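You operate a simulated robot arm through the tools that you are given. There is no shell and no other tool.

You run a simulated two-armed robot. Do the job below in one go: nothing can be reset, and whatever is moved stays where it is left.

## Task
Blow the white housing from the carousel clean on HARD.
Fine: bring it round to the white pointer first; lid shut for one run; stand it in the CLEAN tray and leave the lid open. Set down upright: what you pick out.

The check looks at the end state, three seconds after you hand in, the way a careful person would. Anything else that was tipped, shoved, dropped, spilled or broken makes it a failure. A push-on lid holds only when it is set on centred and level and pressed home; a screw cap is set on level and turned clockwise until tight.

## Robot
Two 7-joint arms with fingered hands on one trunk that stands fixed in place. Base frame: the origin is at the foot of the trunk, x ahead of it, y to its left, z up. Lengths are in m, angles in rad, forces in N, time in s.
The left shoulder is at [0.05, 0.214, 0.869], the right one opposite. With the tool pointing down near the work surface each hand reaches from about 0.4 to 0.88 m from the base axis, measured 20 degrees to its own side. Payload 3 kg a hand.
Tool frame (each hand has its own): the origin (TCP) lies between the finger pads and is the grasp point; the fingertips stand 0.026 m ahead of it; z points along the fingers, y is the line along which they close. The gripper opens to 0.132 m; its body begins 0.073 m behind the TCP. The gripper is a hand of 3 fingers: y runs from the thumb to the fingers, the wrist lies at [0, 0, -0.229] in the tool frame, and closing takes about 1.5 s.
Orientation is that of the tool frame in the base frame, as a unit quaternion [w, x, y, z]. With the fingers straight down and closing along the base's y, the tool's x points along the base's -x, its y along +y and its z along -z.

## Interface
- The arms move only by the tool step_arm. It takes "left_commands", "right_commands" or both (then of equal length, played together; a hand with none holds still); each is a list of rows, each an object (a shift or turn left out is 0, a gripper value left out holds the last) with "delta_rot": the turn, a rotation vector about the base's x, y, z in units of 6 degrees (1.0 is 6 degrees), a list of three; "dp": the shift along the base's x, y, z in units of 40 mm (1.0 is 40 mm), a list of three; "grip": the closure, from 0 (fully open) to 1 (shut). In form: [{"delta_rot": [ax, ay, az], "dp": [tx, ty, tz], "grip": grip}, ...]. A call has 1 to 20 rows; each row shifts and turns the commanded pose from where the row before left it. A call with a number of a shift or a turn outside -1 to 1 is refused whole. A row lasts 0.2 s, in which the tool goes at most 0.05 m and 0.15 rad; a call with a longer step from one row to the next is refused whole, and so is a gripper value outside its range. A pose out of reach is approached as far as the arm can. The call stops where the force on the tool passes 90 N (or 10 N more than at its start, if that is more) or the arm is blocked; 0.2 s more then pass. The fingers move at their own pace (about 0.072 m/s each) and stop on an object; they squeeze with about 29 N. The grip force told is the motor's: it shows also when the fingers shut on nothing. Time passes only in rows, and 0.2 s behind the last, so rows that do not move let the fingers close. It gives the time, the measured TCP pose, the force on the tool (base axes), the opening and the grip force at its end, in the units of the frame above (readings bear some noise), with the torque about the TCP (base axes, N m) and any sound that the robot's microphone picked up, and new pictures: "pictures" is both (left out), scene, wrist or none (wrist: the cameras of the hands that moved).
- Cameras (640 x 400 px; columns grow to the right, rows downward): "scene" is now at [0.0133, -0.0476, 1.5113]; the picture's right is [-0.56, -0.83, 0.00], its down [-0.51, 0.35, -0.78] and it looks along [0.65, -0.44, -0.62] (base axes); focal length 317 px, centre (320, 200). "left" rides on the left gripper at [-0.062, 0.003, -0.092] in its tool frame; the picture's right is [-0.05, -1.00, 0.00], its down [0.83, -0.04, -0.56] and it looks along [0.55, -0.03, 0.83] (tool axes); focal length 230 px, centre (320, 200). "right" rides on the right gripper at [0.062, 0.003, -0.092] in its tool frame; the picture's right is [-0.05, 1.00, 0.00], its down [-0.83, -0.04, -0.56] and it looks along [-0.55, -0.03, 0.83] (tool axes); focal length 230 px, centre (320, 200). There is no depth. A picture from a camera that has moved, and an enlarged one, comes with that camera's place and axes in the base frame and with its lens. The place of the scene camera against the robot may be out by one fixed shift of up to 0.012 m in any direction.
- set_grasp(shape, hand): the hand has 3 fingers and takes this shape, open, in about a second: jaw (thumb against the fingers, like two jaws); tri (thumb and two fingers); tip (a fingertip pinch); poke (one finger out to press); point (the index stretched); flat (the hand flat); cup (the hand cupped); fist (a fist). The gripper value then closes the fingers along that shape, each until it touches; the sizes above hold for jaw. It gives what a move gives, with no picture.
- aim_head(pan, tilt): turns the head with the scene camera to pan (to the left, within 1.501 rad either way) and tilt (down, from -0.506 to 1.204), counted from straight ahead of the robot. It gives what a move gives, and a new picture of the scene camera.
- zoom(camera, box): a new picture of the part [left, top, right, bottom] of that camera's present view, enlarged. It takes no simulated time.
- close_job(): hands the job in; it is judged then, once.

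Places have to be worked out from the pictures, the camera data and where the tool is seen. Open the grippers and draw the arms clear of the work before you hand the job in, unless the task says otherwise.

The tools are called after ">>>" by a JSON object that holds its "fn" and its "kwargs". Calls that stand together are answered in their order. step_arm: Moves the arms, as the interface text tells. Its arguments: {"type":"object","properties":{"left_commands":{"type":"array","items":{"type":"object","properties":{"delta_rot":{"type":"array","items":{"type":"number"}},"dp":{"type":"array","items":{"type":"number"}},"grip":{"type":"number"}}}},"right_commands":{"type":"array","items":{"type":"object","properties":{"delta_rot":{"type":"array","items":{"type":"number"}},"dp":{"type":"array","items":{"type":"number"}},"grip":{"type":"number"}}}},"pictures":{"type":"string","enum":["both","scene","wrist","none"]}},"required":[]} The other tools are called the same way: set_grasp (shape, hand) gives the hand a shape; aim_head (pan, tilt) turns the head that bears the scene camera; zoom (camera, box) takes an enlarged picture of a part of a camera's view; close_job () hands the job in.

At the start:

```text
time: 0.0
left_tcp_pos: [0.434, -0.0528, 1.1759]
left_tool_rot: [0.001, 0.217, 0.976, 0.0]
left_ft_force: [0.4, -0.2, -0.3]
left_moment: [0.0, -0.02, 0.0]
left_grip_width: 0.1318
left_gripper_force: 0.0
left_shape: jaw
right_tcp_pos: [0.4161, -0.4739, 1.2064]
right_tool_rot: [-0.001, 0.217, 0.976, 0.001]
right_ft_force: [-0.7, -0.4, 0.1]
right_moment: [0.02, 0.02, 0.03]
right_grip_width: 0.132
right_gripper_force: 0.0
right_shape: jaw
head pan, tilt (commanded): [-0.599, 0.67]
```

scene: 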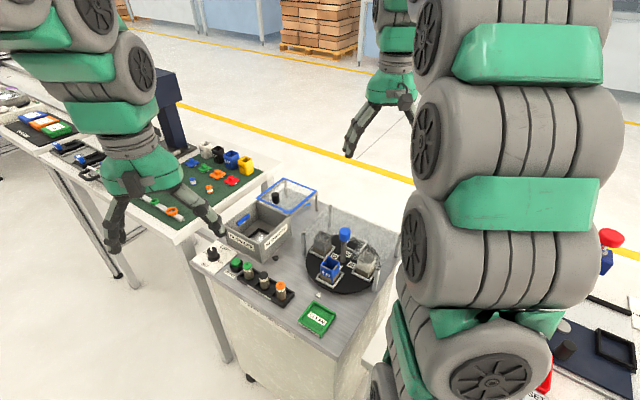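
right: 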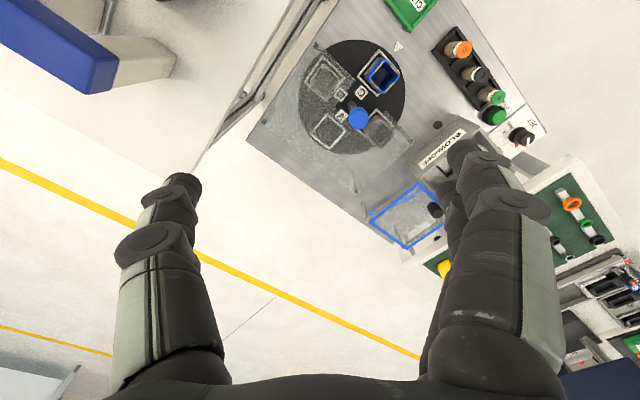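
left: 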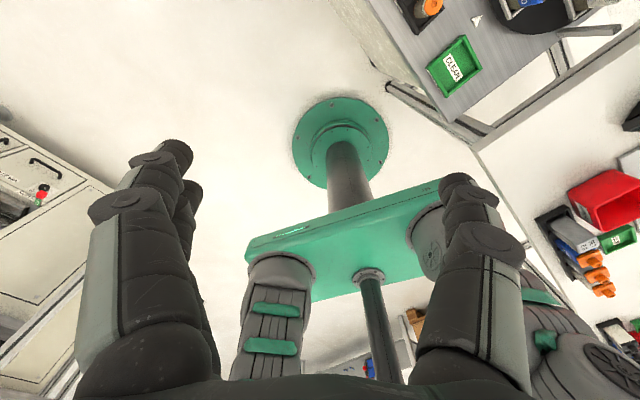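

I start by looking closely at the workstation with the carousel, blow-off box, controls and tray.

>>> {"fn": "zoom", "kwargs": {"camera": "scene", "box": [180, 160, 420, 350]}}

>>> {"fn": "zoom", "kwargs": {"camera": "right", "box": [240, 0, 560, 260]}}

```text
2.11 times, centred on (300, 255) of scene
camera zoom: at [0.0133, -0.0476, 1.5113], right [-0.56, -0.83, 0.0], down [-0.51, 0.35, -0.78], along [0.65, -0.44, -0.62], focal length 668 px, centre (362, 84)
```

zoom: 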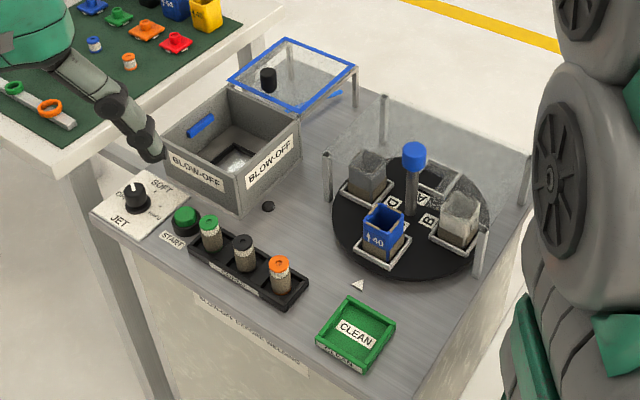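

```text
1.54 times, centred on (400, 130) of right
camera zoom: at [0.3615, -0.4441, 1.2975], right [0.47, 0.88, 0.0], down [0.73, -0.39, 0.56], along [0.49, -0.26, -0.83], focal length 354 px, centre (197, 308)
```

zoom: 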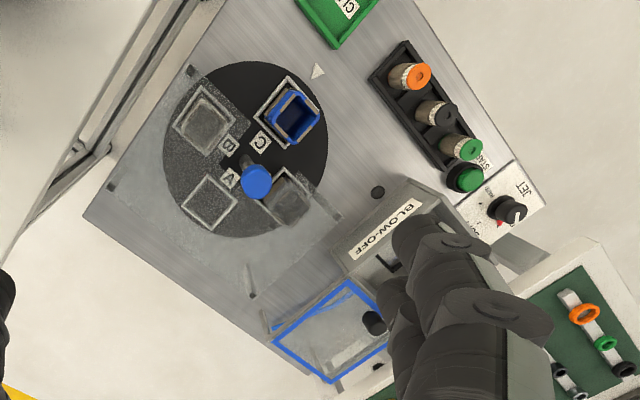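

The carousel has a clear guard over all but the pointer side, with a blue housing at the pointer now. I zoom in on the dial, the carousel and the blow-off box to read the markings.

>>> {"fn": "zoom", "kwargs": {"camera": "scene", "box": [180, 230, 300, 305]}}

>>> {"fn": "zoom", "kwargs": {"camera": "scene", "box": [295, 210, 415, 300]}}

>>> {"fn": "zoom", "kwargs": {"camera": "scene", "box": [210, 160, 330, 270]}}

>>> {"fn": "zoom", "kwargs": {"camera": "right", "box": [430, 60, 590, 160]}}

>>> {"fn": "zoom", "kwargs": {"camera": "right", "box": [280, 30, 440, 170]}}

```text
5.33 times, centred on (240, 268) of scene
camera zoom: at [0.0133, -0.0476, 1.5113], right [-0.56, -0.83, 0.0], down [-0.51, 0.35, -0.78], along [0.65, -0.44, -0.62], focal length 1692 px, centre (747, -160)
```

zoom: 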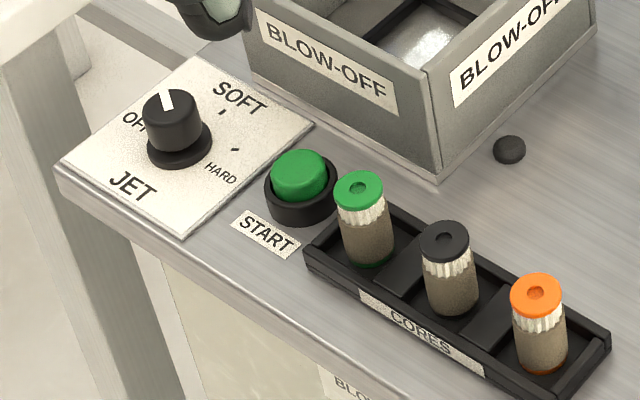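

```text
4.44 times, centred on (355, 255) of scene
camera zoom: at [0.0133, -0.0476, 1.5113], right [-0.56, -0.83, 0.0], down [-0.51, 0.35, -0.78], along [0.65, -0.44, -0.62], focal length 1410 px, centre (164, -44)
```

zoom: 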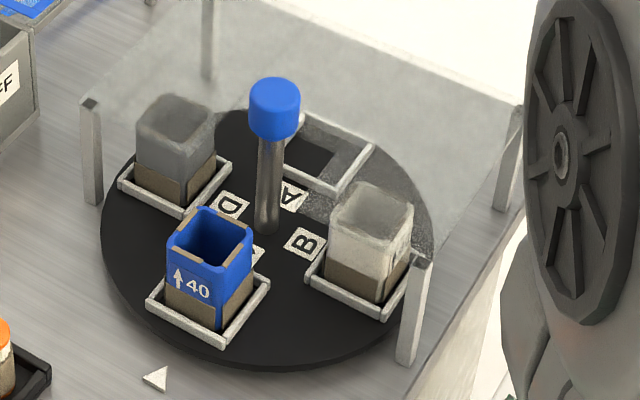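

```text
3.64 times, centred on (270, 215) of scene
camera zoom: at [0.0133, -0.0476, 1.5113], right [-0.56, -0.83, 0.0], down [-0.51, 0.35, -0.78], along [0.65, -0.44, -0.62], focal length 1154 px, centre (502, 146)
```

zoom: 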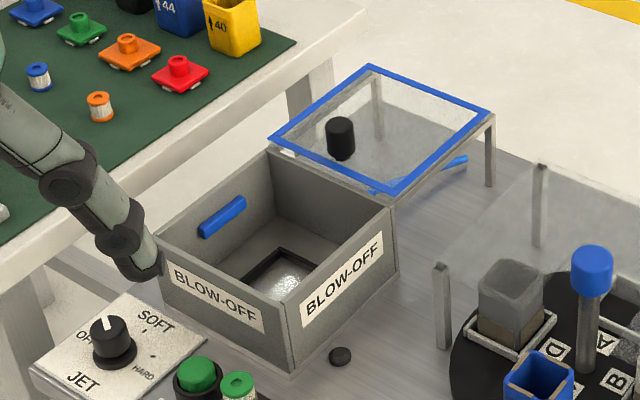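

```text
4.00 times, centred on (510, 110) of right
camera zoom: at [0.3615, -0.4441, 1.2975], right [0.47, 0.88, 0.0], down [0.73, -0.39, 0.56], along [0.49, -0.26, -0.83], focal length 920 px, centre (-440, 560)
```

zoom: 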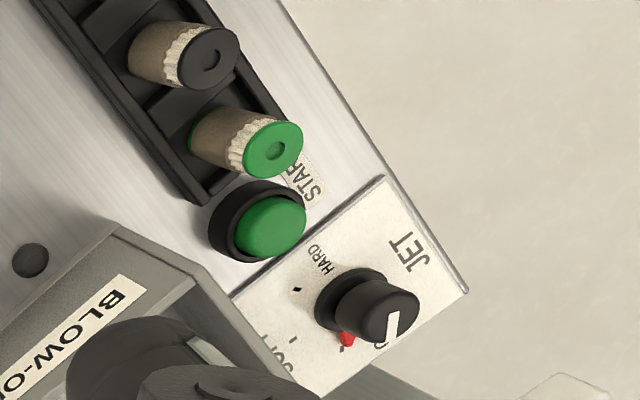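

```text
2.86 times, centred on (360, 100) of right
camera zoom: at [0.3615, -0.4441, 1.2975], right [0.47, 0.88, 0.0], down [0.73, -0.39, 0.56], along [0.49, -0.26, -0.83], focal length 657 px, centre (206, 486)
```

zoom: 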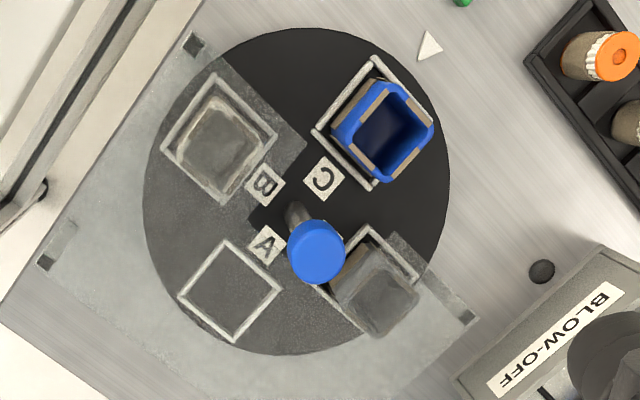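

B looks pale under the hazy guard and D grey; the dial is at OFF with SOFT/HARD ticks, and the lid rests behind the box. I move the left arm out of the scene camera's view and lift the right hand aside to see the station better.

>>> {"fn": "step_arm", "kwargs": {"left_commands": [{"dp": [0, 1, 0]}, {"dp": [0, 1, 0]}, {"dp": [0, 1, 0]}, {"dp": [0, 1, 0]}, {"dp": [0, 1, 0]}, {"dp": [0, 1, 0]}, {"dp": [0, 1, 0]}, {"dp": [0, 1, 0]}], "right_commands": [{"dp": [0, -0.5, 0]}, {"dp": [0, -0.5, 0]}, {"dp": [0, -0.5, 0]}, {"dp": [0, -0.5, 0]}, {"dp": [0, 0, 0]}, {"dp": [0, 0, 0]}, {"dp": [0, 0, 0]}, {"dp": [0, 0, 0]}], "pictures": "both"}}

>>> {"fn": "aim_head", "kwargs": {"pan": -0.5, "tilt": 0.8}}

```text
time: 1.8
left_tcp_pos: [0.4342, 0.2694, 1.1756]
left_tool_rot: [0.0, 0.218, 0.976, 0.0]
left_ft_force: [0.3, 0.7, 0.3]
left_moment: [-0.02, 0.0, -0.01]
left_grip_width: 0.1317
left_gripper_force: 0.1
left_shape: jaw
right_tcp_pos: [0.4169, -0.5542, 1.2045]
right_tool_rot: [0.0, 0.217, 0.976, -0.001]
right_ft_force: [-0.4, -0.1, 0.3]
right_moment: [-0.01, 0.0, 0.0]
right_grip_width: 0.1318
right_gripper_force: 0.0
right_shape: jaw
head pan, tilt (commanded): [-0.599, 0.67]
camera scene: at [0.0133, -0.0476, 1.5113], right [-0.56, -0.83, 0.0], down [-0.51, 0.35, -0.78], along [0.65, -0.44, -0.62], focal length 317 px, centre (320, 200)
camera right: at [0.3621, -0.5244, 1.2962], right [0.47, 0.88, 0.0], down [0.73, -0.39, 0.56], along [0.49, -0.26, -0.83], focal length 230 px, centre (320, 200)
camera left: at [0.4911, 0.2446, 1.268], right [-0.38, -0.93, 0.0], down [-0.77, 0.31, 0.56], along [-0.51, 0.21, -0.83], focal length 230 px, centre (320, 200)
```

scene: 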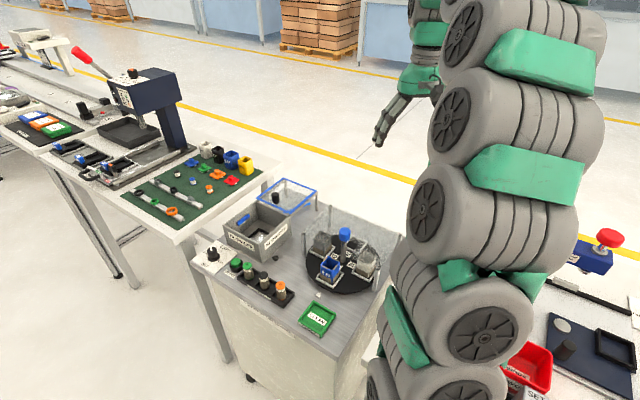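
right: 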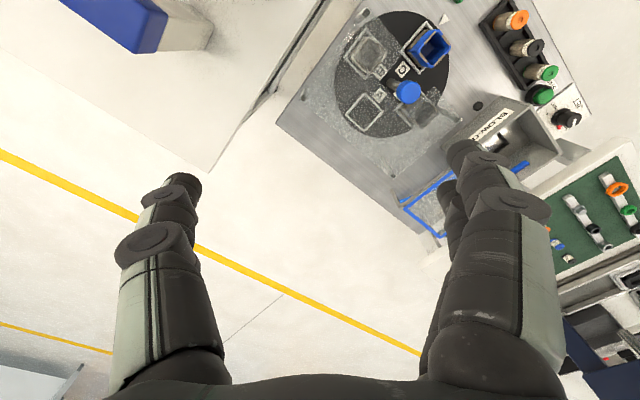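
left: 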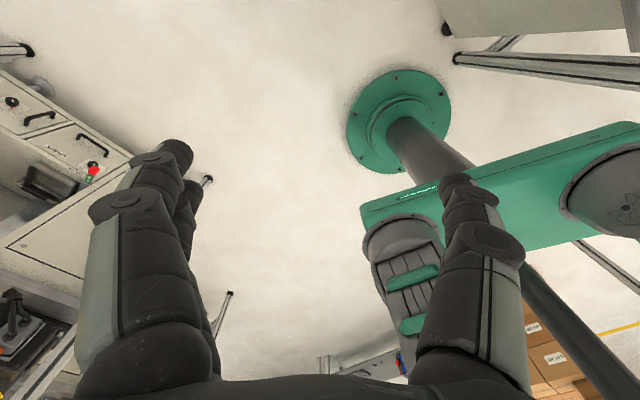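

```text
time: 2.5
left_tcp_pos: [0.4343, 0.2682, 1.1757]
left_tool_rot: [0.0, 0.218, 0.976, 0.001]
left_ft_force: [-0.3, 0.1, 0.2]
left_moment: [0.03, -0.03, 0.0]
left_grip_width: 0.1318
left_gripper_force: 0.0
left_shape: jaw
right_tcp_pos: [0.4149, -0.5533, 1.2047]
right_tool_rot: [0.0, 0.217, 0.976, 0.001]
right_ft_force: [0.6, 0.0, 0.0]
right_moment: [0.02, 0.02, 0.0]
right_grip_width: 0.132
right_gripper_force: 0.1
right_shape: jaw
head pan, tilt (commanded): [-0.499, 0.799]
camera scene: at [0.013, -0.0377, 1.5005], right [-0.48, -0.88, 0.0], down [-0.63, 0.34, -0.7], along [0.61, -0.33, -0.72], focal length 317 px, centre (320, 200)
```

scene: 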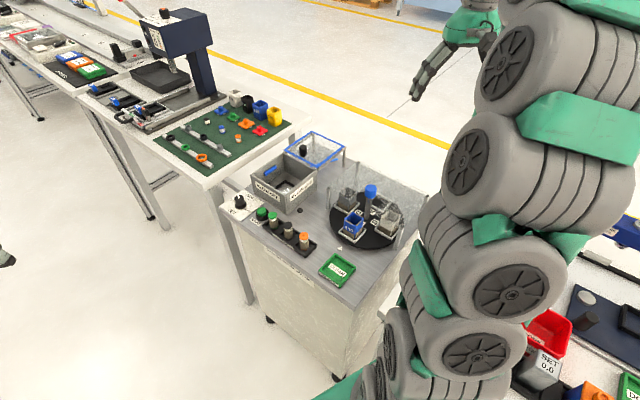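

Now a clear head view; I zoom into it on the carousel and the box/lid/dial area.

>>> {"fn": "zoom", "kwargs": {"camera": "scene", "box": [320, 175, 416, 260]}}

>>> {"fn": "zoom", "kwargs": {"camera": "scene", "box": [215, 125, 351, 220]}}

>>> {"fn": "zoom", "kwargs": {"camera": "right", "box": [320, 0, 480, 100]}}

>>> {"fn": "zoom", "kwargs": {"camera": "right", "box": [440, 60, 600, 160]}}

```text
4.71 times, centred on (368, 218) of scene
camera zoom: at [0.013, -0.0377, 1.5005], right [-0.48, -0.88, 0.0], down [-0.63, 0.34, -0.7], along [0.61, -0.33, -0.72], focal length 1493 px, centre (94, 118)
```

zoom: 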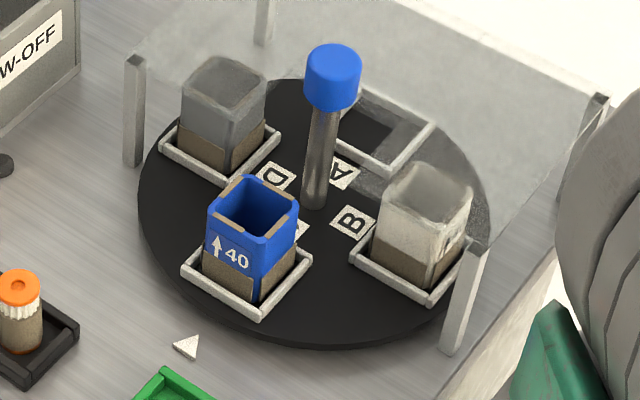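

```text
4.21 times, centred on (283, 172) of scene
camera zoom: at [0.013, -0.0377, 1.5005], right [-0.48, -0.88, 0.0], down [-0.63, 0.34, -0.7], along [0.61, -0.33, -0.72], focal length 1336 px, centre (476, 316)
```

zoom: 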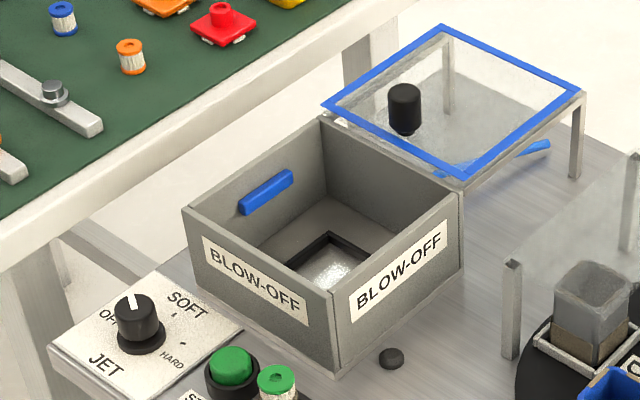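

```text
4.00 times, centred on (400, 50) of right
camera zoom: at [0.3622, -0.5244, 1.2962], right [0.47, 0.88, 0.0], down [0.73, -0.39, 0.56], along [0.49, -0.26, -0.83], focal length 920 px, centre (0, 800)
```

zoom: 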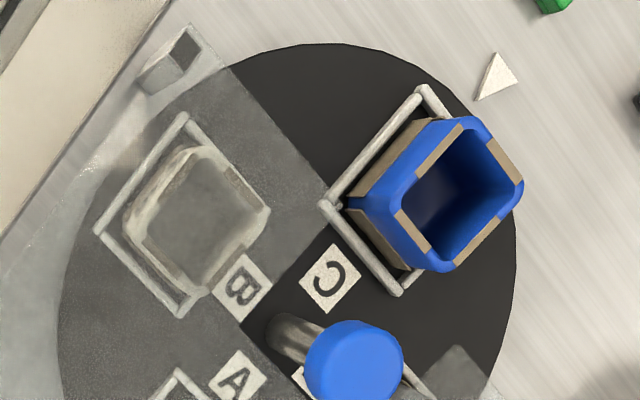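

```text
4.00 times, centred on (520, 110) of right
camera zoom: at [0.3622, -0.5244, 1.2962], right [0.47, 0.88, 0.0], down [0.73, -0.39, 0.56], along [0.49, -0.26, -0.83], focal length 920 px, centre (-480, 560)
```

zoom: 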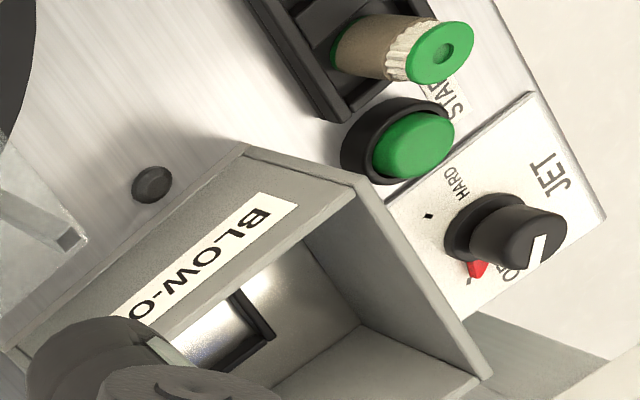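

From two wrist views I triangulate: table z≈0.796, carousel axis ≈(0.472,-0.434), blue knob head top ≈0.926, guard top ≈0.884, pointer at (0.425,-0.319). B (pale) must turn clockwise 90° to the pointer; I bring the right hand above the knob, pre-rotated +45°.

>>> {"fn": "step_arm", "kwargs": {"right_commands": [{"dp": [0.177, 0.372, -0.5], "delta_rot": [0, 0, 0.9375]}, {"dp": [0.177, 0.372, -0.5], "delta_rot": [0, 0, 0.9375]}, {"dp": [0.177, 0.372, -0.5], "delta_rot": [0, 0, 0.9375]}, {"dp": [0.177, 0.372, -0.5], "delta_rot": [0, 0, 0.9375]}, {"dp": [0.177, 0.372, -0.5], "delta_rot": [0, 0, 0.9375]}, {"dp": [0.177, 0.372, -0.5], "delta_rot": [0, 0, 0.9375]}, {"dp": [0.177, 0.372, -0.5], "delta_rot": [0, 0, 0.9375]}, {"dp": [0.177, 0.372, -0.5], "delta_rot": [0, 0, 0.9375]}, {}]}}

```text
time: 4.5
left_tcp_pos: [0.4349, 0.2691, 1.1754]
left_tool_rot: [0.0, 0.216, 0.976, 0.0]
left_ft_force: [-0.9, 0.0, -0.2]
left_moment: [-0.02, 0.01, 0.02]
left_grip_width: 0.1317
left_gripper_force: 0.0
left_shape: jaw
right_tcp_pos: [0.474, -0.4353, 1.0474]
right_tool_rot: [0.0, -0.174, 0.985, -0.001]
right_ft_force: [0.5, 0.0, -0.5]
right_moment: [-0.01, -0.03, 0.01]
right_grip_width: 0.1319
right_gripper_force: 0.1
right_shape: jaw
head pan, tilt (commanded): [-0.499, 0.799]
camera scene: at [0.013, -0.0377, 1.5005], right [-0.48, -0.88, 0.0], down [-0.63, 0.34, -0.7], along [0.61, -0.33, -0.72], focal length 317 px, centre (320, 200)
camera right: at [0.4158, -0.4528, 1.1388], right [-0.29, 0.96, 0.0], down [0.8, 0.24, 0.56], along [0.53, 0.16, -0.83], focal length 230 px, centre (320, 200)
```

scene: 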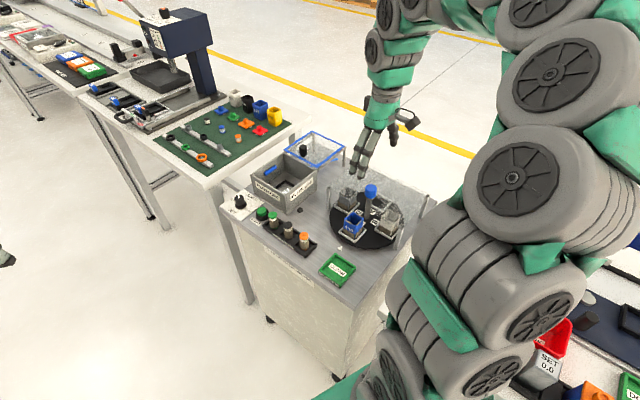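
right: 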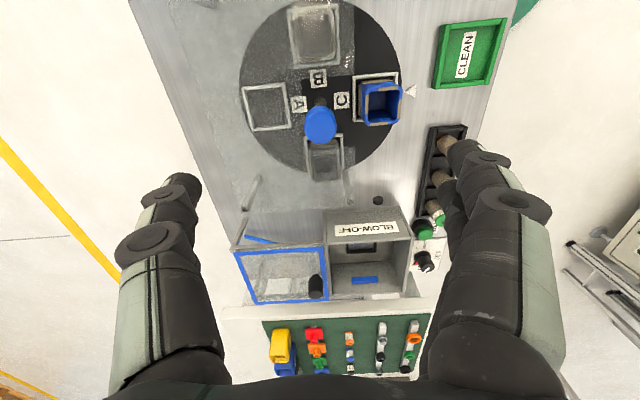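

The hand is over the knob (knob at ≈(0.470,-0.436)). Before lowering I zoom into the wrist view to confirm which housing is white and to see the lid and dial.

>>> {"fn": "zoom", "kwargs": {"camera": "right", "box": [230, 0, 420, 180]}}

>>> {"fn": "zoom", "kwargs": {"camera": "right", "box": [230, 180, 460, 310]}}

```text
2.22 times, centred on (325, 90) of right
camera zoom: at [0.4158, -0.4528, 1.1388], right [-0.29, 0.96, 0.0], down [0.8, 0.24, 0.56], along [0.53, 0.16, -0.83], focal length 511 px, centre (309, 444)
```

zoom: 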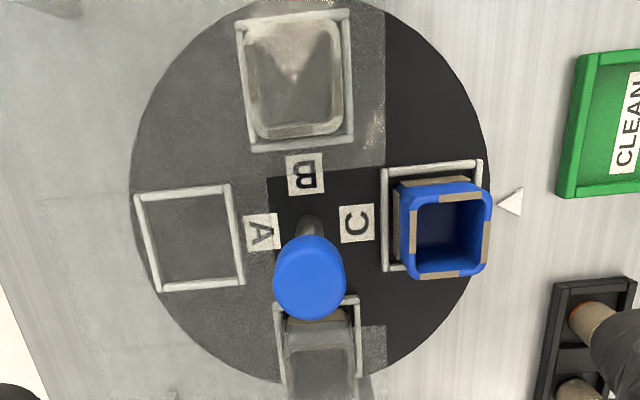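

```text
2.78 times, centred on (345, 245) of right
camera zoom: at [0.4158, -0.4528, 1.1388], right [-0.29, 0.96, 0.0], down [0.8, 0.24, 0.56], along [0.53, 0.16, -0.83], focal length 640 px, centre (250, 75)
```

zoom: 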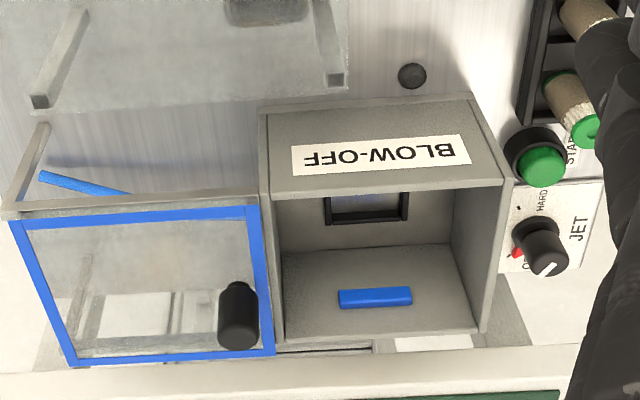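

B is the pale one under the guard, A is empty, D grey. The lid sits on rails beside the box with a black knob. I lower the right hand over the blue carousel knob, keeping the fingertips above the guard (0.884).

>>> {"fn": "step_arm", "kwargs": {"right_commands": [{"dp": [-0.1, -0.02, -0.7]}, {"dp": [0, 0, -0.7]}, {"dp": [0, 0, -0.7]}, {"dp": [0, 0, -0.7]}, {"dp": [0, 0, 0]}]}}

```text
time: 5.7
left_tcp_pos: [0.4344, 0.2682, 1.1756]
left_tool_rot: [0.0, 0.217, 0.976, 0.0]
left_ft_force: [0.1, 0.7, 0.7]
left_moment: [0.0, 0.0, 0.0]
left_grip_width: 0.1324
left_gripper_force: 0.0
left_shape: jaw
right_tcp_pos: [0.4684, -0.4354, 0.934]
right_tool_rot: [0.0, -0.173, 0.985, 0.0]
right_ft_force: [0.1, 0.1, 1.2]
right_moment: [0.01, 0.01, 0.03]
right_grip_width: 0.1319
right_gripper_force: 0.1
right_shape: jaw
head pan, tilt (commanded): [-0.499, 0.799]
camera scene: at [0.013, -0.0377, 1.5005], right [-0.48, -0.88, 0.0], down [-0.63, 0.34, -0.7], along [0.61, -0.33, -0.72], focal length 317 px, centre (320, 200)
camera right: at [0.4094, -0.4532, 1.0251], right [-0.29, 0.96, 0.0], down [0.8, 0.24, 0.55], along [0.53, 0.16, -0.83], focal length 230 px, centre (320, 200)
```

scene: 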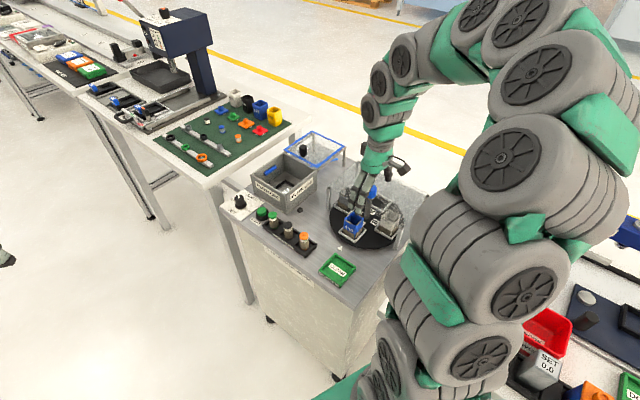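
right: 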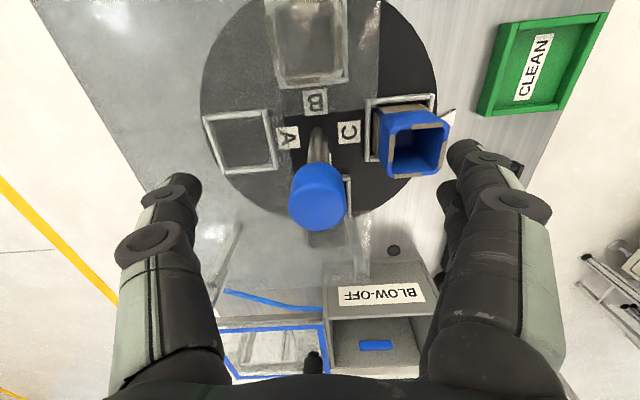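

>>> {"fn": "zoom", "kwargs": {"camera": "right", "box": [250, 110, 410, 250]}}

```text
2.86 times, centred on (330, 180) of right
camera zoom: at [0.4094, -0.4532, 1.0251], right [-0.29, 0.96, 0.0], down [0.8, 0.24, 0.55], along [0.53, 0.16, -0.83], focal length 657 px, centre (291, 257)
```

zoom: 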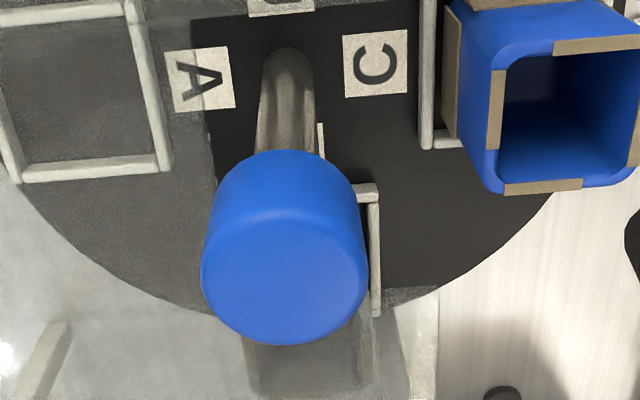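

The knob axis works out at ≈(0.4745,-0.434), top ≈0.93. I shift +6 mm in x, lower to z≈0.918 and close on the knob.

>>> {"fn": "step_arm", "kwargs": {"right_commands": [{"dp": [0.15, 0.03, 0]}, {"dp": [0, 0, -0.375]}, {"grip": 1}, {"grip": 1}, {"grip": 1}, {"grip": 1}, {"grip": 1}, {"grip": 1}, {"grip": 1}, {"grip": 1}]}}

```text
time: 7.9
left_tcp_pos: [0.4338, 0.2691, 1.1752]
left_tool_rot: [0.001, 0.217, 0.976, 0.0]
left_ft_force: [0.2, -0.6, -0.1]
left_moment: [0.03, -0.01, 0.01]
left_grip_width: 0.1319
left_gripper_force: 0.1
left_shape: jaw
right_tcp_pos: [0.4741, -0.4342, 0.92]
right_tool_rot: [-0.001, -0.172, 0.985, -0.001]
right_ft_force: [1.8, -2.6, -8.1]
right_moment: [-0.38, -0.15, 0.0]
right_grip_width: 0.0178
right_gripper_force: 28.9
right_shape: jaw
head pan, tilt (commanded): [-0.499, 0.799]
camera scene: at [0.0131, -0.0378, 1.5005], right [-0.48, -0.88, 0.0], down [-0.63, 0.34, -0.7], along [0.61, -0.33, -0.72], focal length 317 px, centre (320, 200)
camera right: at [0.4154, -0.4515, 1.011], right [-0.29, 0.96, 0.0], down [0.8, 0.24, 0.55], along [0.53, 0.16, -0.83], focal length 230 px, centre (320, 200)
```

scene: 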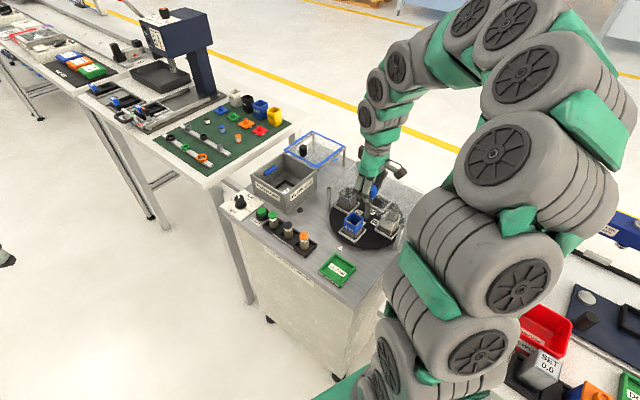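
right: 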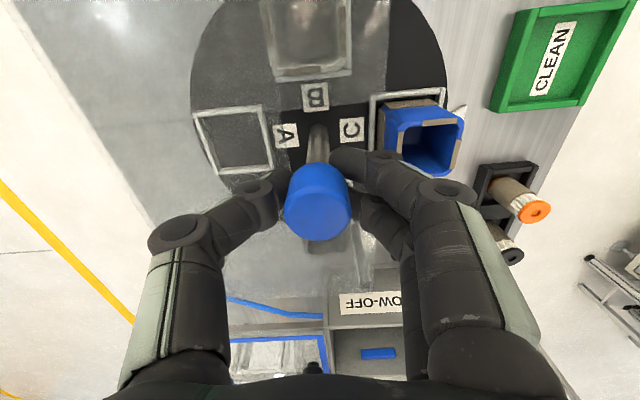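

Width 0.018 with a downward pull suggests the fingertips slid under the head's rim. I reopen partly, raise 12 mm and close again to get the pads on the head itself.

>>> {"fn": "step_arm", "kwargs": {"right_commands": [{"grip": 0.4}, {"grip": 0.4}, {"grip": 0.4}, {"dp": [0, 0, 0.3], "grip": 0.4}, {"grip": 1}, {"grip": 1}, {"grip": 1}, {"grip": 1}, {"grip": 1}, {"grip": 1}]}}

```text
time: 10.1
left_tcp_pos: [0.4342, 0.267, 1.1745]
left_tool_rot: [0.0, 0.217, 0.976, 0.0]
left_ft_force: [-0.5, -0.5, -1.0]
left_moment: [0.02, 0.0, -0.01]
left_grip_width: 0.1317
left_gripper_force: 0.1
left_shape: jaw
right_tcp_pos: [0.4752, -0.4347, 0.9302]
right_tool_rot: [0.0, -0.172, 0.985, 0.001]
right_ft_force: [1.7, 1.2, -5.6]
right_moment: [0.04, -0.02, -0.01]
right_grip_width: 0.0203
right_gripper_force: 28.8
right_shape: jaw
head pan, tilt (commanded): [-0.499, 0.799]
camera scene: at [0.0131, -0.0377, 1.5005], right [-0.48, -0.88, 0.0], down [-0.63, 0.34, -0.7], along [0.61, -0.33, -0.72], focal length 317 px, centre (320, 200)
camera right: at [0.4163, -0.4517, 1.0218], right [-0.29, 0.96, 0.0], down [0.8, 0.24, 0.55], along [0.53, 0.16, -0.83], focal length 230 px, centre (320, 200)
```

scene: 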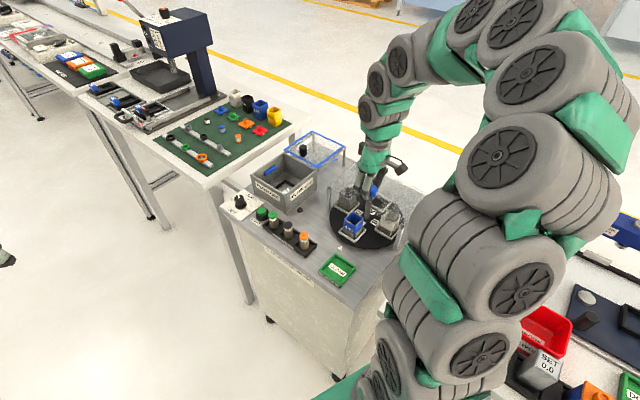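
right: 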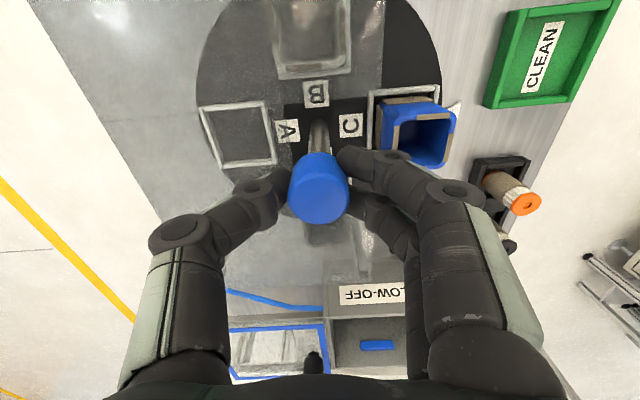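

The grip is now symmetric on the head. I turn the hand clockwise 30° as a trial to see whether the carousel follows.

>>> {"fn": "step_arm", "kwargs": {"right_commands": [{"delta_rot": [0, 0, -1]}, {"delta_rot": [0, 0, -1]}, {"delta_rot": [0, 0, -1]}, {"delta_rot": [0, 0, -1]}, {"delta_rot": [0, 0, -1]}]}}

```text
time: 11.3
left_tcp_pos: [0.4337, 0.2677, 1.1748]
left_tool_rot: [0.001, 0.217, 0.976, 0.0]
left_ft_force: [-0.7, 0.3, 0.0]
left_moment: [0.03, -0.01, 0.01]
left_grip_width: 0.132
left_gripper_force: 0.1
left_shape: jaw
right_tcp_pos: [0.4755, -0.4337, 0.9311]
right_tool_rot: [0.001, 0.089, 0.996, 0.0]
right_ft_force: [11.3, -4.3, -14.9]
right_moment: [-0.08, -0.2, -0.01]
right_grip_width: 0.0198
right_gripper_force: 28.4
right_shape: jaw
head pan, tilt (commanded): [-0.499, 0.799]
camera scene: at [0.0133, -0.0379, 1.5005], right [-0.48, -0.88, 0.0], down [-0.63, 0.34, -0.7], along [0.61, -0.33, -0.72], focal length 317 px, centre (320, 200)
camera right: at [0.415, -0.4199, 1.0224], right [0.23, 0.97, 0.0], down [0.81, -0.19, 0.56], along [0.54, -0.13, -0.83], focal length 230 px, centre (320, 200)
```

scene: 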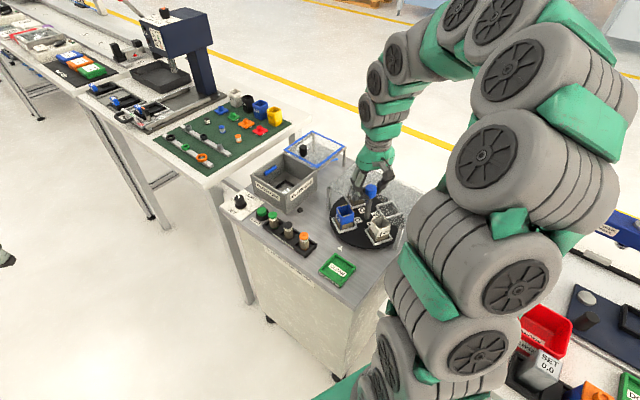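
right: 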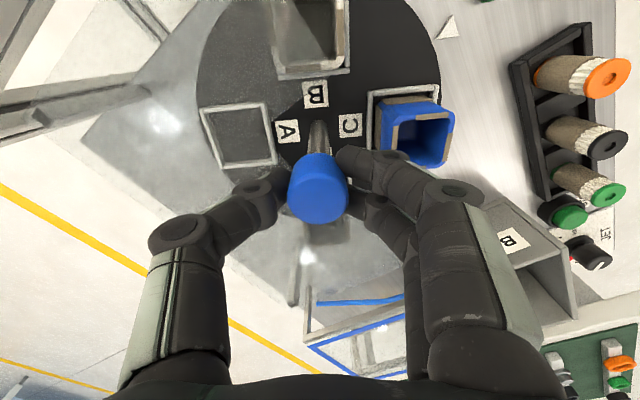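

The carousel follows the hand exactly. I continue the remaining 60°.

>>> {"fn": "step_arm", "kwargs": {"right_commands": [{"delta_rot": [0, 0, -1]}, {"delta_rot": [0, 0, -1]}, {"delta_rot": [0, 0, -1]}, {"delta_rot": [0, 0, -1]}, {"delta_rot": [0, 0, -1]}, {"delta_rot": [0, 0, -1]}, {"delta_rot": [0, 0, -1]}, {"delta_rot": [0, 0, -1]}, {"delta_rot": [0, 0, -1]}, {"delta_rot": [0, 0, -1]}, {}]}}

>>> {"fn": "zoom", "kwargs": {"camera": "scene", "box": [320, 175, 416, 260]}}

```text
time: 13.7
left_tcp_pos: [0.4346, 0.2683, 1.1756]
left_tool_rot: [0.0, 0.217, 0.976, -0.001]
left_ft_force: [-0.2, -0.7, -0.5]
left_moment: [0.02, 0.01, -0.03]
left_grip_width: 0.132
left_gripper_force: 0.1
left_shape: jaw
right_tcp_pos: [0.4754, -0.4347, 0.931]
right_tool_rot: [0.0, 0.575, 0.818, 0.0]
right_ft_force: [8.9, -23.5, -7.6]
right_moment: [-0.44, -0.21, 0.03]
right_grip_width: 0.019
right_gripper_force: 28.5
right_shape: jaw
head pan, tilt (commanded): [-0.499, 0.799]
camera scene: at [0.0132, -0.0382, 1.5005], right [-0.48, -0.88, 0.0], down [-0.63, 0.34, -0.7], along [0.61, -0.33, -0.72], focal length 317 px, centre (320, 200)
camera right: at [0.457, -0.3752, 1.0223], right [0.96, 0.29, 0.0], down [0.24, -0.8, 0.56], along [0.16, -0.53, -0.83], focal length 230 px, centre (320, 200)
```

scene: 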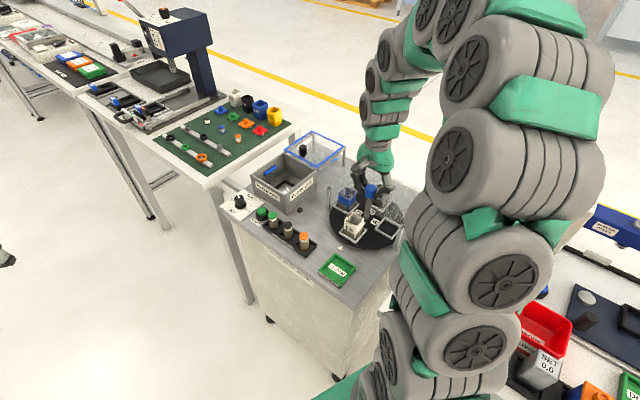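
right: 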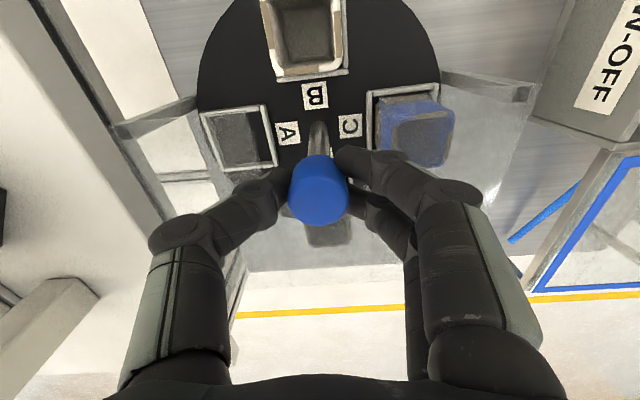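

```text
4.71 times, centred on (368, 218) of scene
camera zoom: at [0.0132, -0.0382, 1.5005], right [-0.48, -0.88, 0.0], down [-0.63, 0.34, -0.7], along [0.61, -0.33, -0.72], focal length 1493 px, centre (94, 118)
```

zoom: 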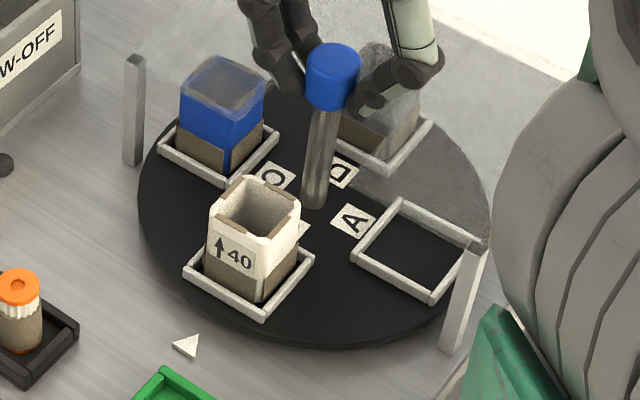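

The white housing (↑40) is now at the white pointer. I release the knob and lift straight up.

>>> {"fn": "step_arm", "kwargs": {"right_commands": [{"grip": 0.3}, {"grip": 0.3}, {"grip": 0.3}, {"grip": 0.3}, {"grip": 0}, {"grip": 0, "dp": [0, 0, 0.5]}, {"dp": [0, 0, 1]}, {"dp": [0, 0, 1]}, {"dp": [0, 0, 1]}, {"dp": [0, 0, 1]}]}}

>>> {"fn": "zoom", "kwargs": {"camera": "scene", "box": [320, 175, 416, 260]}}

>>> {"fn": "zoom", "kwargs": {"camera": "right", "box": [160, 0, 480, 200]}}

```text
time: 15.9
left_tcp_pos: [0.4353, 0.2683, 1.1742]
left_tool_rot: [0.0, 0.218, 0.976, 0.0]
left_ft_force: [-0.6, 0.4, -0.1]
left_moment: [-0.01, -0.01, -0.02]
left_grip_width: 0.1319
left_gripper_force: 0.0
left_shape: jaw
right_tcp_pos: [0.4734, -0.4326, 1.1113]
right_tool_rot: [0.0, 0.574, 0.819, -0.001]
right_ft_force: [0.4, 0.1, -0.3]
right_moment: [-0.02, -0.01, -0.01]
right_grip_width: 0.132
right_gripper_force: 0.1
right_shape: jaw
head pan, tilt (commanded): [-0.499, 0.799]
camera scene: at [0.013, -0.0377, 1.5005], right [-0.48, -0.88, 0.0], down [-0.63, 0.34, -0.7], along [0.61, -0.33, -0.72], focal length 317 px, centre (320, 200)
camera right: at [0.4555, -0.3734, 1.2027], right [0.96, 0.29, 0.0], down [0.24, -0.8, 0.55], along [0.16, -0.53, -0.83], focal length 230 px, centre (320, 200)
```

scene: 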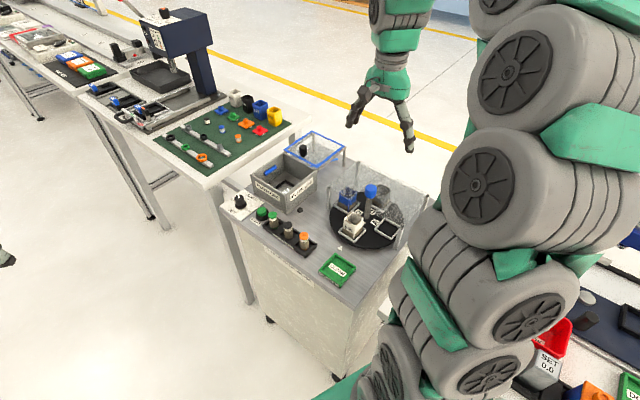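
right: 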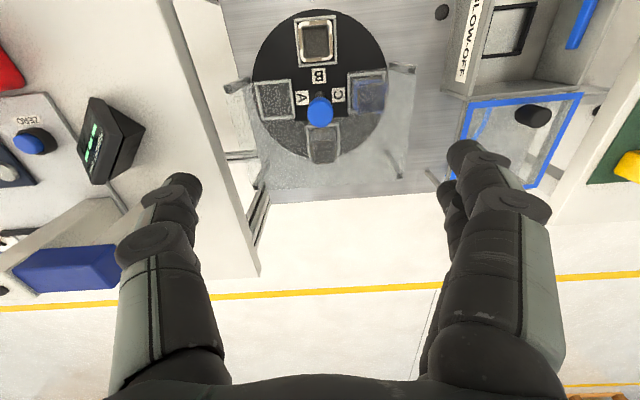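

```text
4.71 times, centred on (368, 218) of scene
camera zoom: at [0.013, -0.0377, 1.5005], right [-0.48, -0.88, 0.0], down [-0.63, 0.34, -0.7], along [0.61, -0.33, -0.72], focal length 1493 px, centre (94, 118)
```

zoom: 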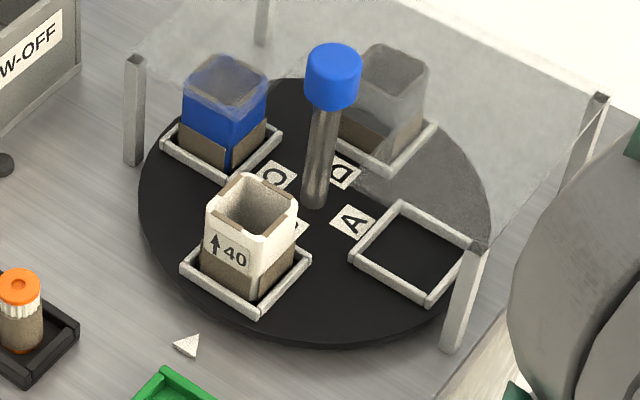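

```text
2.00 times, centred on (320, 100) of right
camera zoom: at [0.4555, -0.3734, 1.2027], right [0.96, 0.29, 0.0], down [0.24, -0.8, 0.55], along [0.16, -0.53, -0.83], focal length 460 px, centre (320, 400)
```

zoom: 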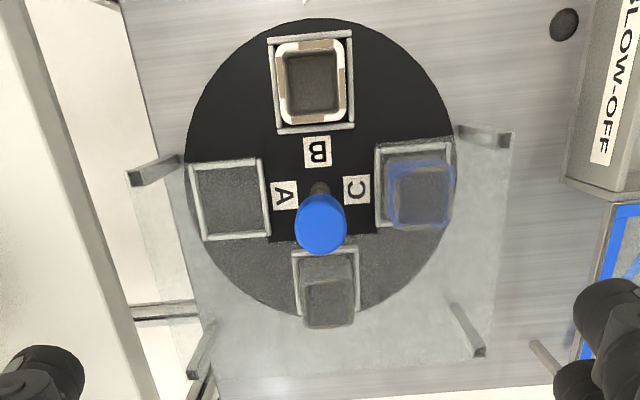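

The white housing is exposed at the pointer and everything else sits undisturbed. Next I move the right hand over the near side of the box to view the box nest, lid rails and the dial from above.

>>> {"fn": "step_arm", "kwargs": {"right_commands": [{"dp": [0.49, 0.883, 0], "delta_rot": [0, 0, -0.07]}, {"dp": [0.49, 0.883, 0], "delta_rot": [0, 0, -0.07]}, {"dp": [0.49, 0.883, 0], "delta_rot": [0, 0, -0.07]}, {"dp": [0.49, 0.883, 0], "delta_rot": [0, 0, -0.07]}, {"dp": [0.49, 0.883, 0], "delta_rot": [0, 0, -0.07]}, {"dp": [0.49, 0.883, 0], "delta_rot": [0, 0, -0.07]}, {"dp": [0.49, 0.883, 0], "delta_rot": [0, 0, -0.07]}, {"dp": [0.49, 0.883, 0], "delta_rot": [0, 0, -0.07]}, {}]}}

>>> {"fn": "zoom", "kwargs": {"camera": "right", "box": [200, 0, 520, 200]}}

```text
time: 17.9
left_tcp_pos: [0.4341, 0.2679, 1.176]
left_tool_rot: [0.0, 0.217, 0.976, 0.0]
left_ft_force: [-0.5, -0.2, 1.2]
left_moment: [-0.02, 0.01, -0.04]
left_grip_width: 0.132
left_gripper_force: 0.0
left_shape: jaw
right_tcp_pos: [0.6299, -0.1506, 1.1131]
right_tool_rot: [-0.001, 0.598, 0.801, 0.001]
right_ft_force: [0.5, 0.0, 0.3]
right_moment: [-0.03, -0.01, 0.0]
right_grip_width: 0.1319
right_gripper_force: 0.1
right_shape: jaw
head pan, tilt (commanded): [-0.499, 0.799]
camera scene: at [0.013, -0.0377, 1.5005], right [-0.48, -0.88, 0.0], down [-0.63, 0.34, -0.7], along [0.61, -0.33, -0.72], focal length 317 px, centre (320, 200)
camera right: at [0.6153, -0.09, 1.2037], right [0.97, 0.23, 0.0], down [0.19, -0.81, 0.55], along [0.13, -0.54, -0.83], focal length 230 px, centre (320, 200)
```

scene: 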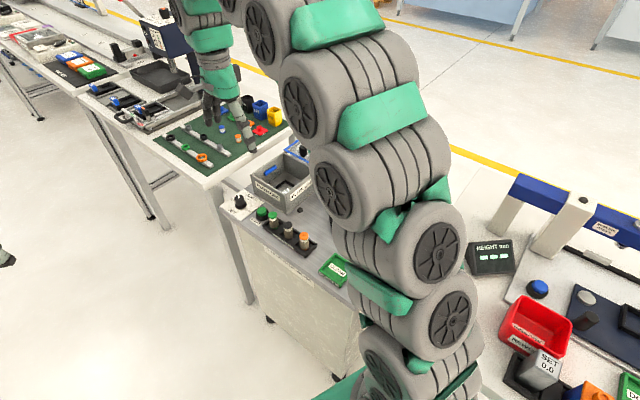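
right: 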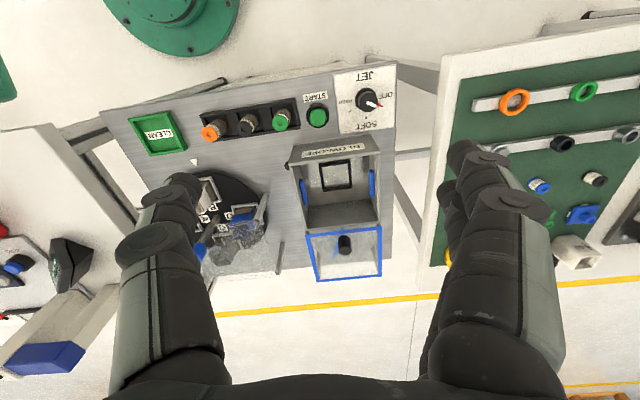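

```text
2.00 times, centred on (360, 100) of right
camera zoom: at [0.6153, -0.09, 1.2037], right [0.97, 0.23, 0.0], down [0.19, -0.81, 0.55], along [0.13, -0.54, -0.83], focal length 460 px, centre (240, 400)
```

zoom: 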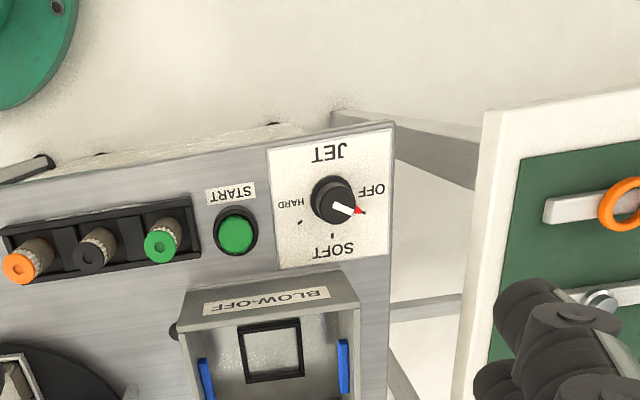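

The dial is clear now: pointer at OFF, SOFT and HARD each about 60° further clockwise; axis ≈(0.703,-0.140), top ≈0.838. I bring the right hand above it, half-closed to stay clear of START and the box, yawed +60° so I have room to turn clockwise.

>>> {"fn": "step_arm", "kwargs": {"right_commands": [{"dp": [0.183, 0.027, -0.45], "delta_rot": [0, 0, 1], "grip": 0.55}, {"dp": [0.183, 0.027, -0.45], "delta_rot": [0, 0, 1]}, {"dp": [0.183, 0.027, -0.45], "delta_rot": [0, 0, 1]}, {"dp": [0.183, 0.027, -0.45], "delta_rot": [0, 0, 1]}, {"dp": [0.183, 0.027, -0.45], "delta_rot": [0, 0, 1]}, {"dp": [0.183, 0.027, -0.45], "delta_rot": [0, 0, 1]}, {"dp": [0.183, 0.027, -0.45], "delta_rot": [0, 0, 1]}, {"dp": [0.183, 0.027, -0.45], "delta_rot": [0, 0, 1]}, {"dp": [0.183, 0.027, -0.45], "delta_rot": [0, 0, 1]}, {"dp": [0.183, 0.027, -0.45], "delta_rot": [0, 0, 1]}, {}]}}

>>> {"fn": "zoom", "kwargs": {"camera": "right", "box": [200, 80, 440, 230]}}

```text
time: 20.3
left_tcp_pos: [0.4354, 0.2673, 1.1754]
left_tool_rot: [0.0, 0.218, 0.976, 0.0]
left_ft_force: [0.2, 0.0, 0.5]
left_moment: [0.01, 0.02, 0.02]
left_grip_width: 0.1316
left_gripper_force: 0.0
left_shape: jaw
right_tcp_pos: [0.7067, -0.1387, 0.9304]
right_tool_rot: [-0.001, 0.117, 0.993, 0.0]
right_ft_force: [0.1, 0.6, 0.5]
right_moment: [0.0, 0.0, -0.01]
right_grip_width: 0.0602
right_gripper_force: 0.2
right_shape: jaw
head pan, tilt (commanded): [-0.499, 0.799]
camera scene: at [0.013, -0.0377, 1.5005], right [-0.48, -0.88, 0.0], down [-0.63, 0.34, -0.7], along [0.61, -0.33, -0.72], focal length 317 px, centre (320, 200)
camera right: at [0.647, -0.1218, 1.0224], right [0.28, 0.96, 0.0], down [0.8, -0.23, 0.56], along [0.53, -0.16, -0.83], focal length 230 px, centre (320, 200)
```

scene: 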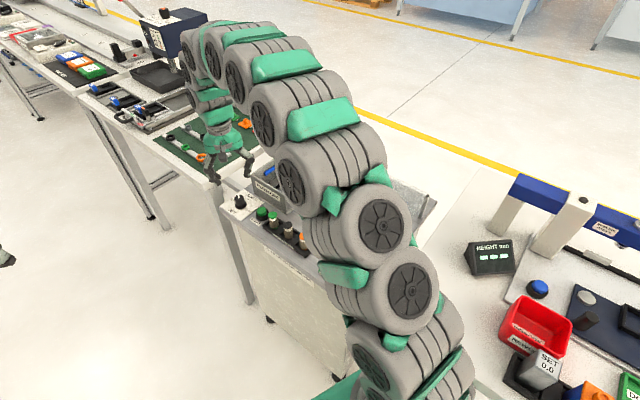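
right: 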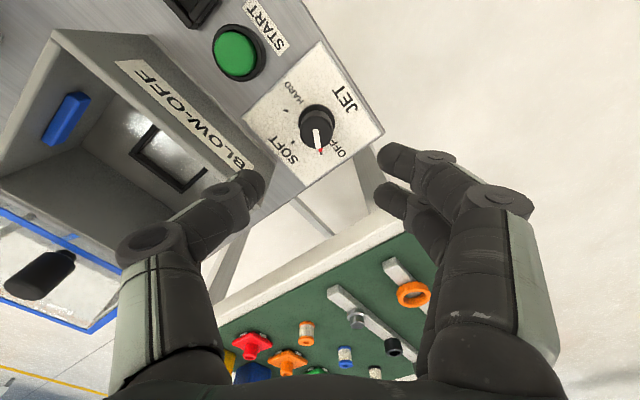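

```text
2.67 times, centred on (320, 155) of right
camera zoom: at [0.647, -0.1218, 1.0224], right [0.28, 0.96, 0.0], down [0.8, -0.23, 0.56], along [0.53, -0.16, -0.83], focal length 614 px, centre (320, 320)
```

zoom: 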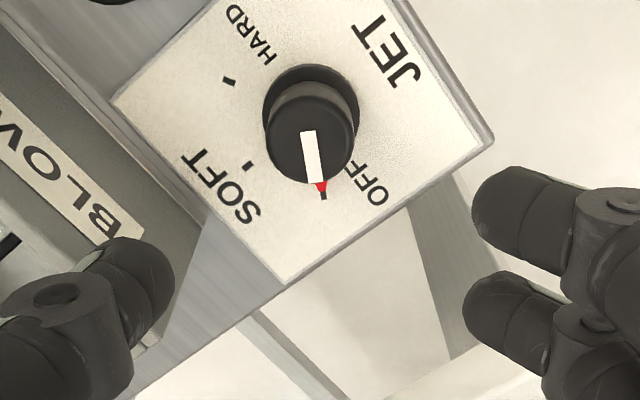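

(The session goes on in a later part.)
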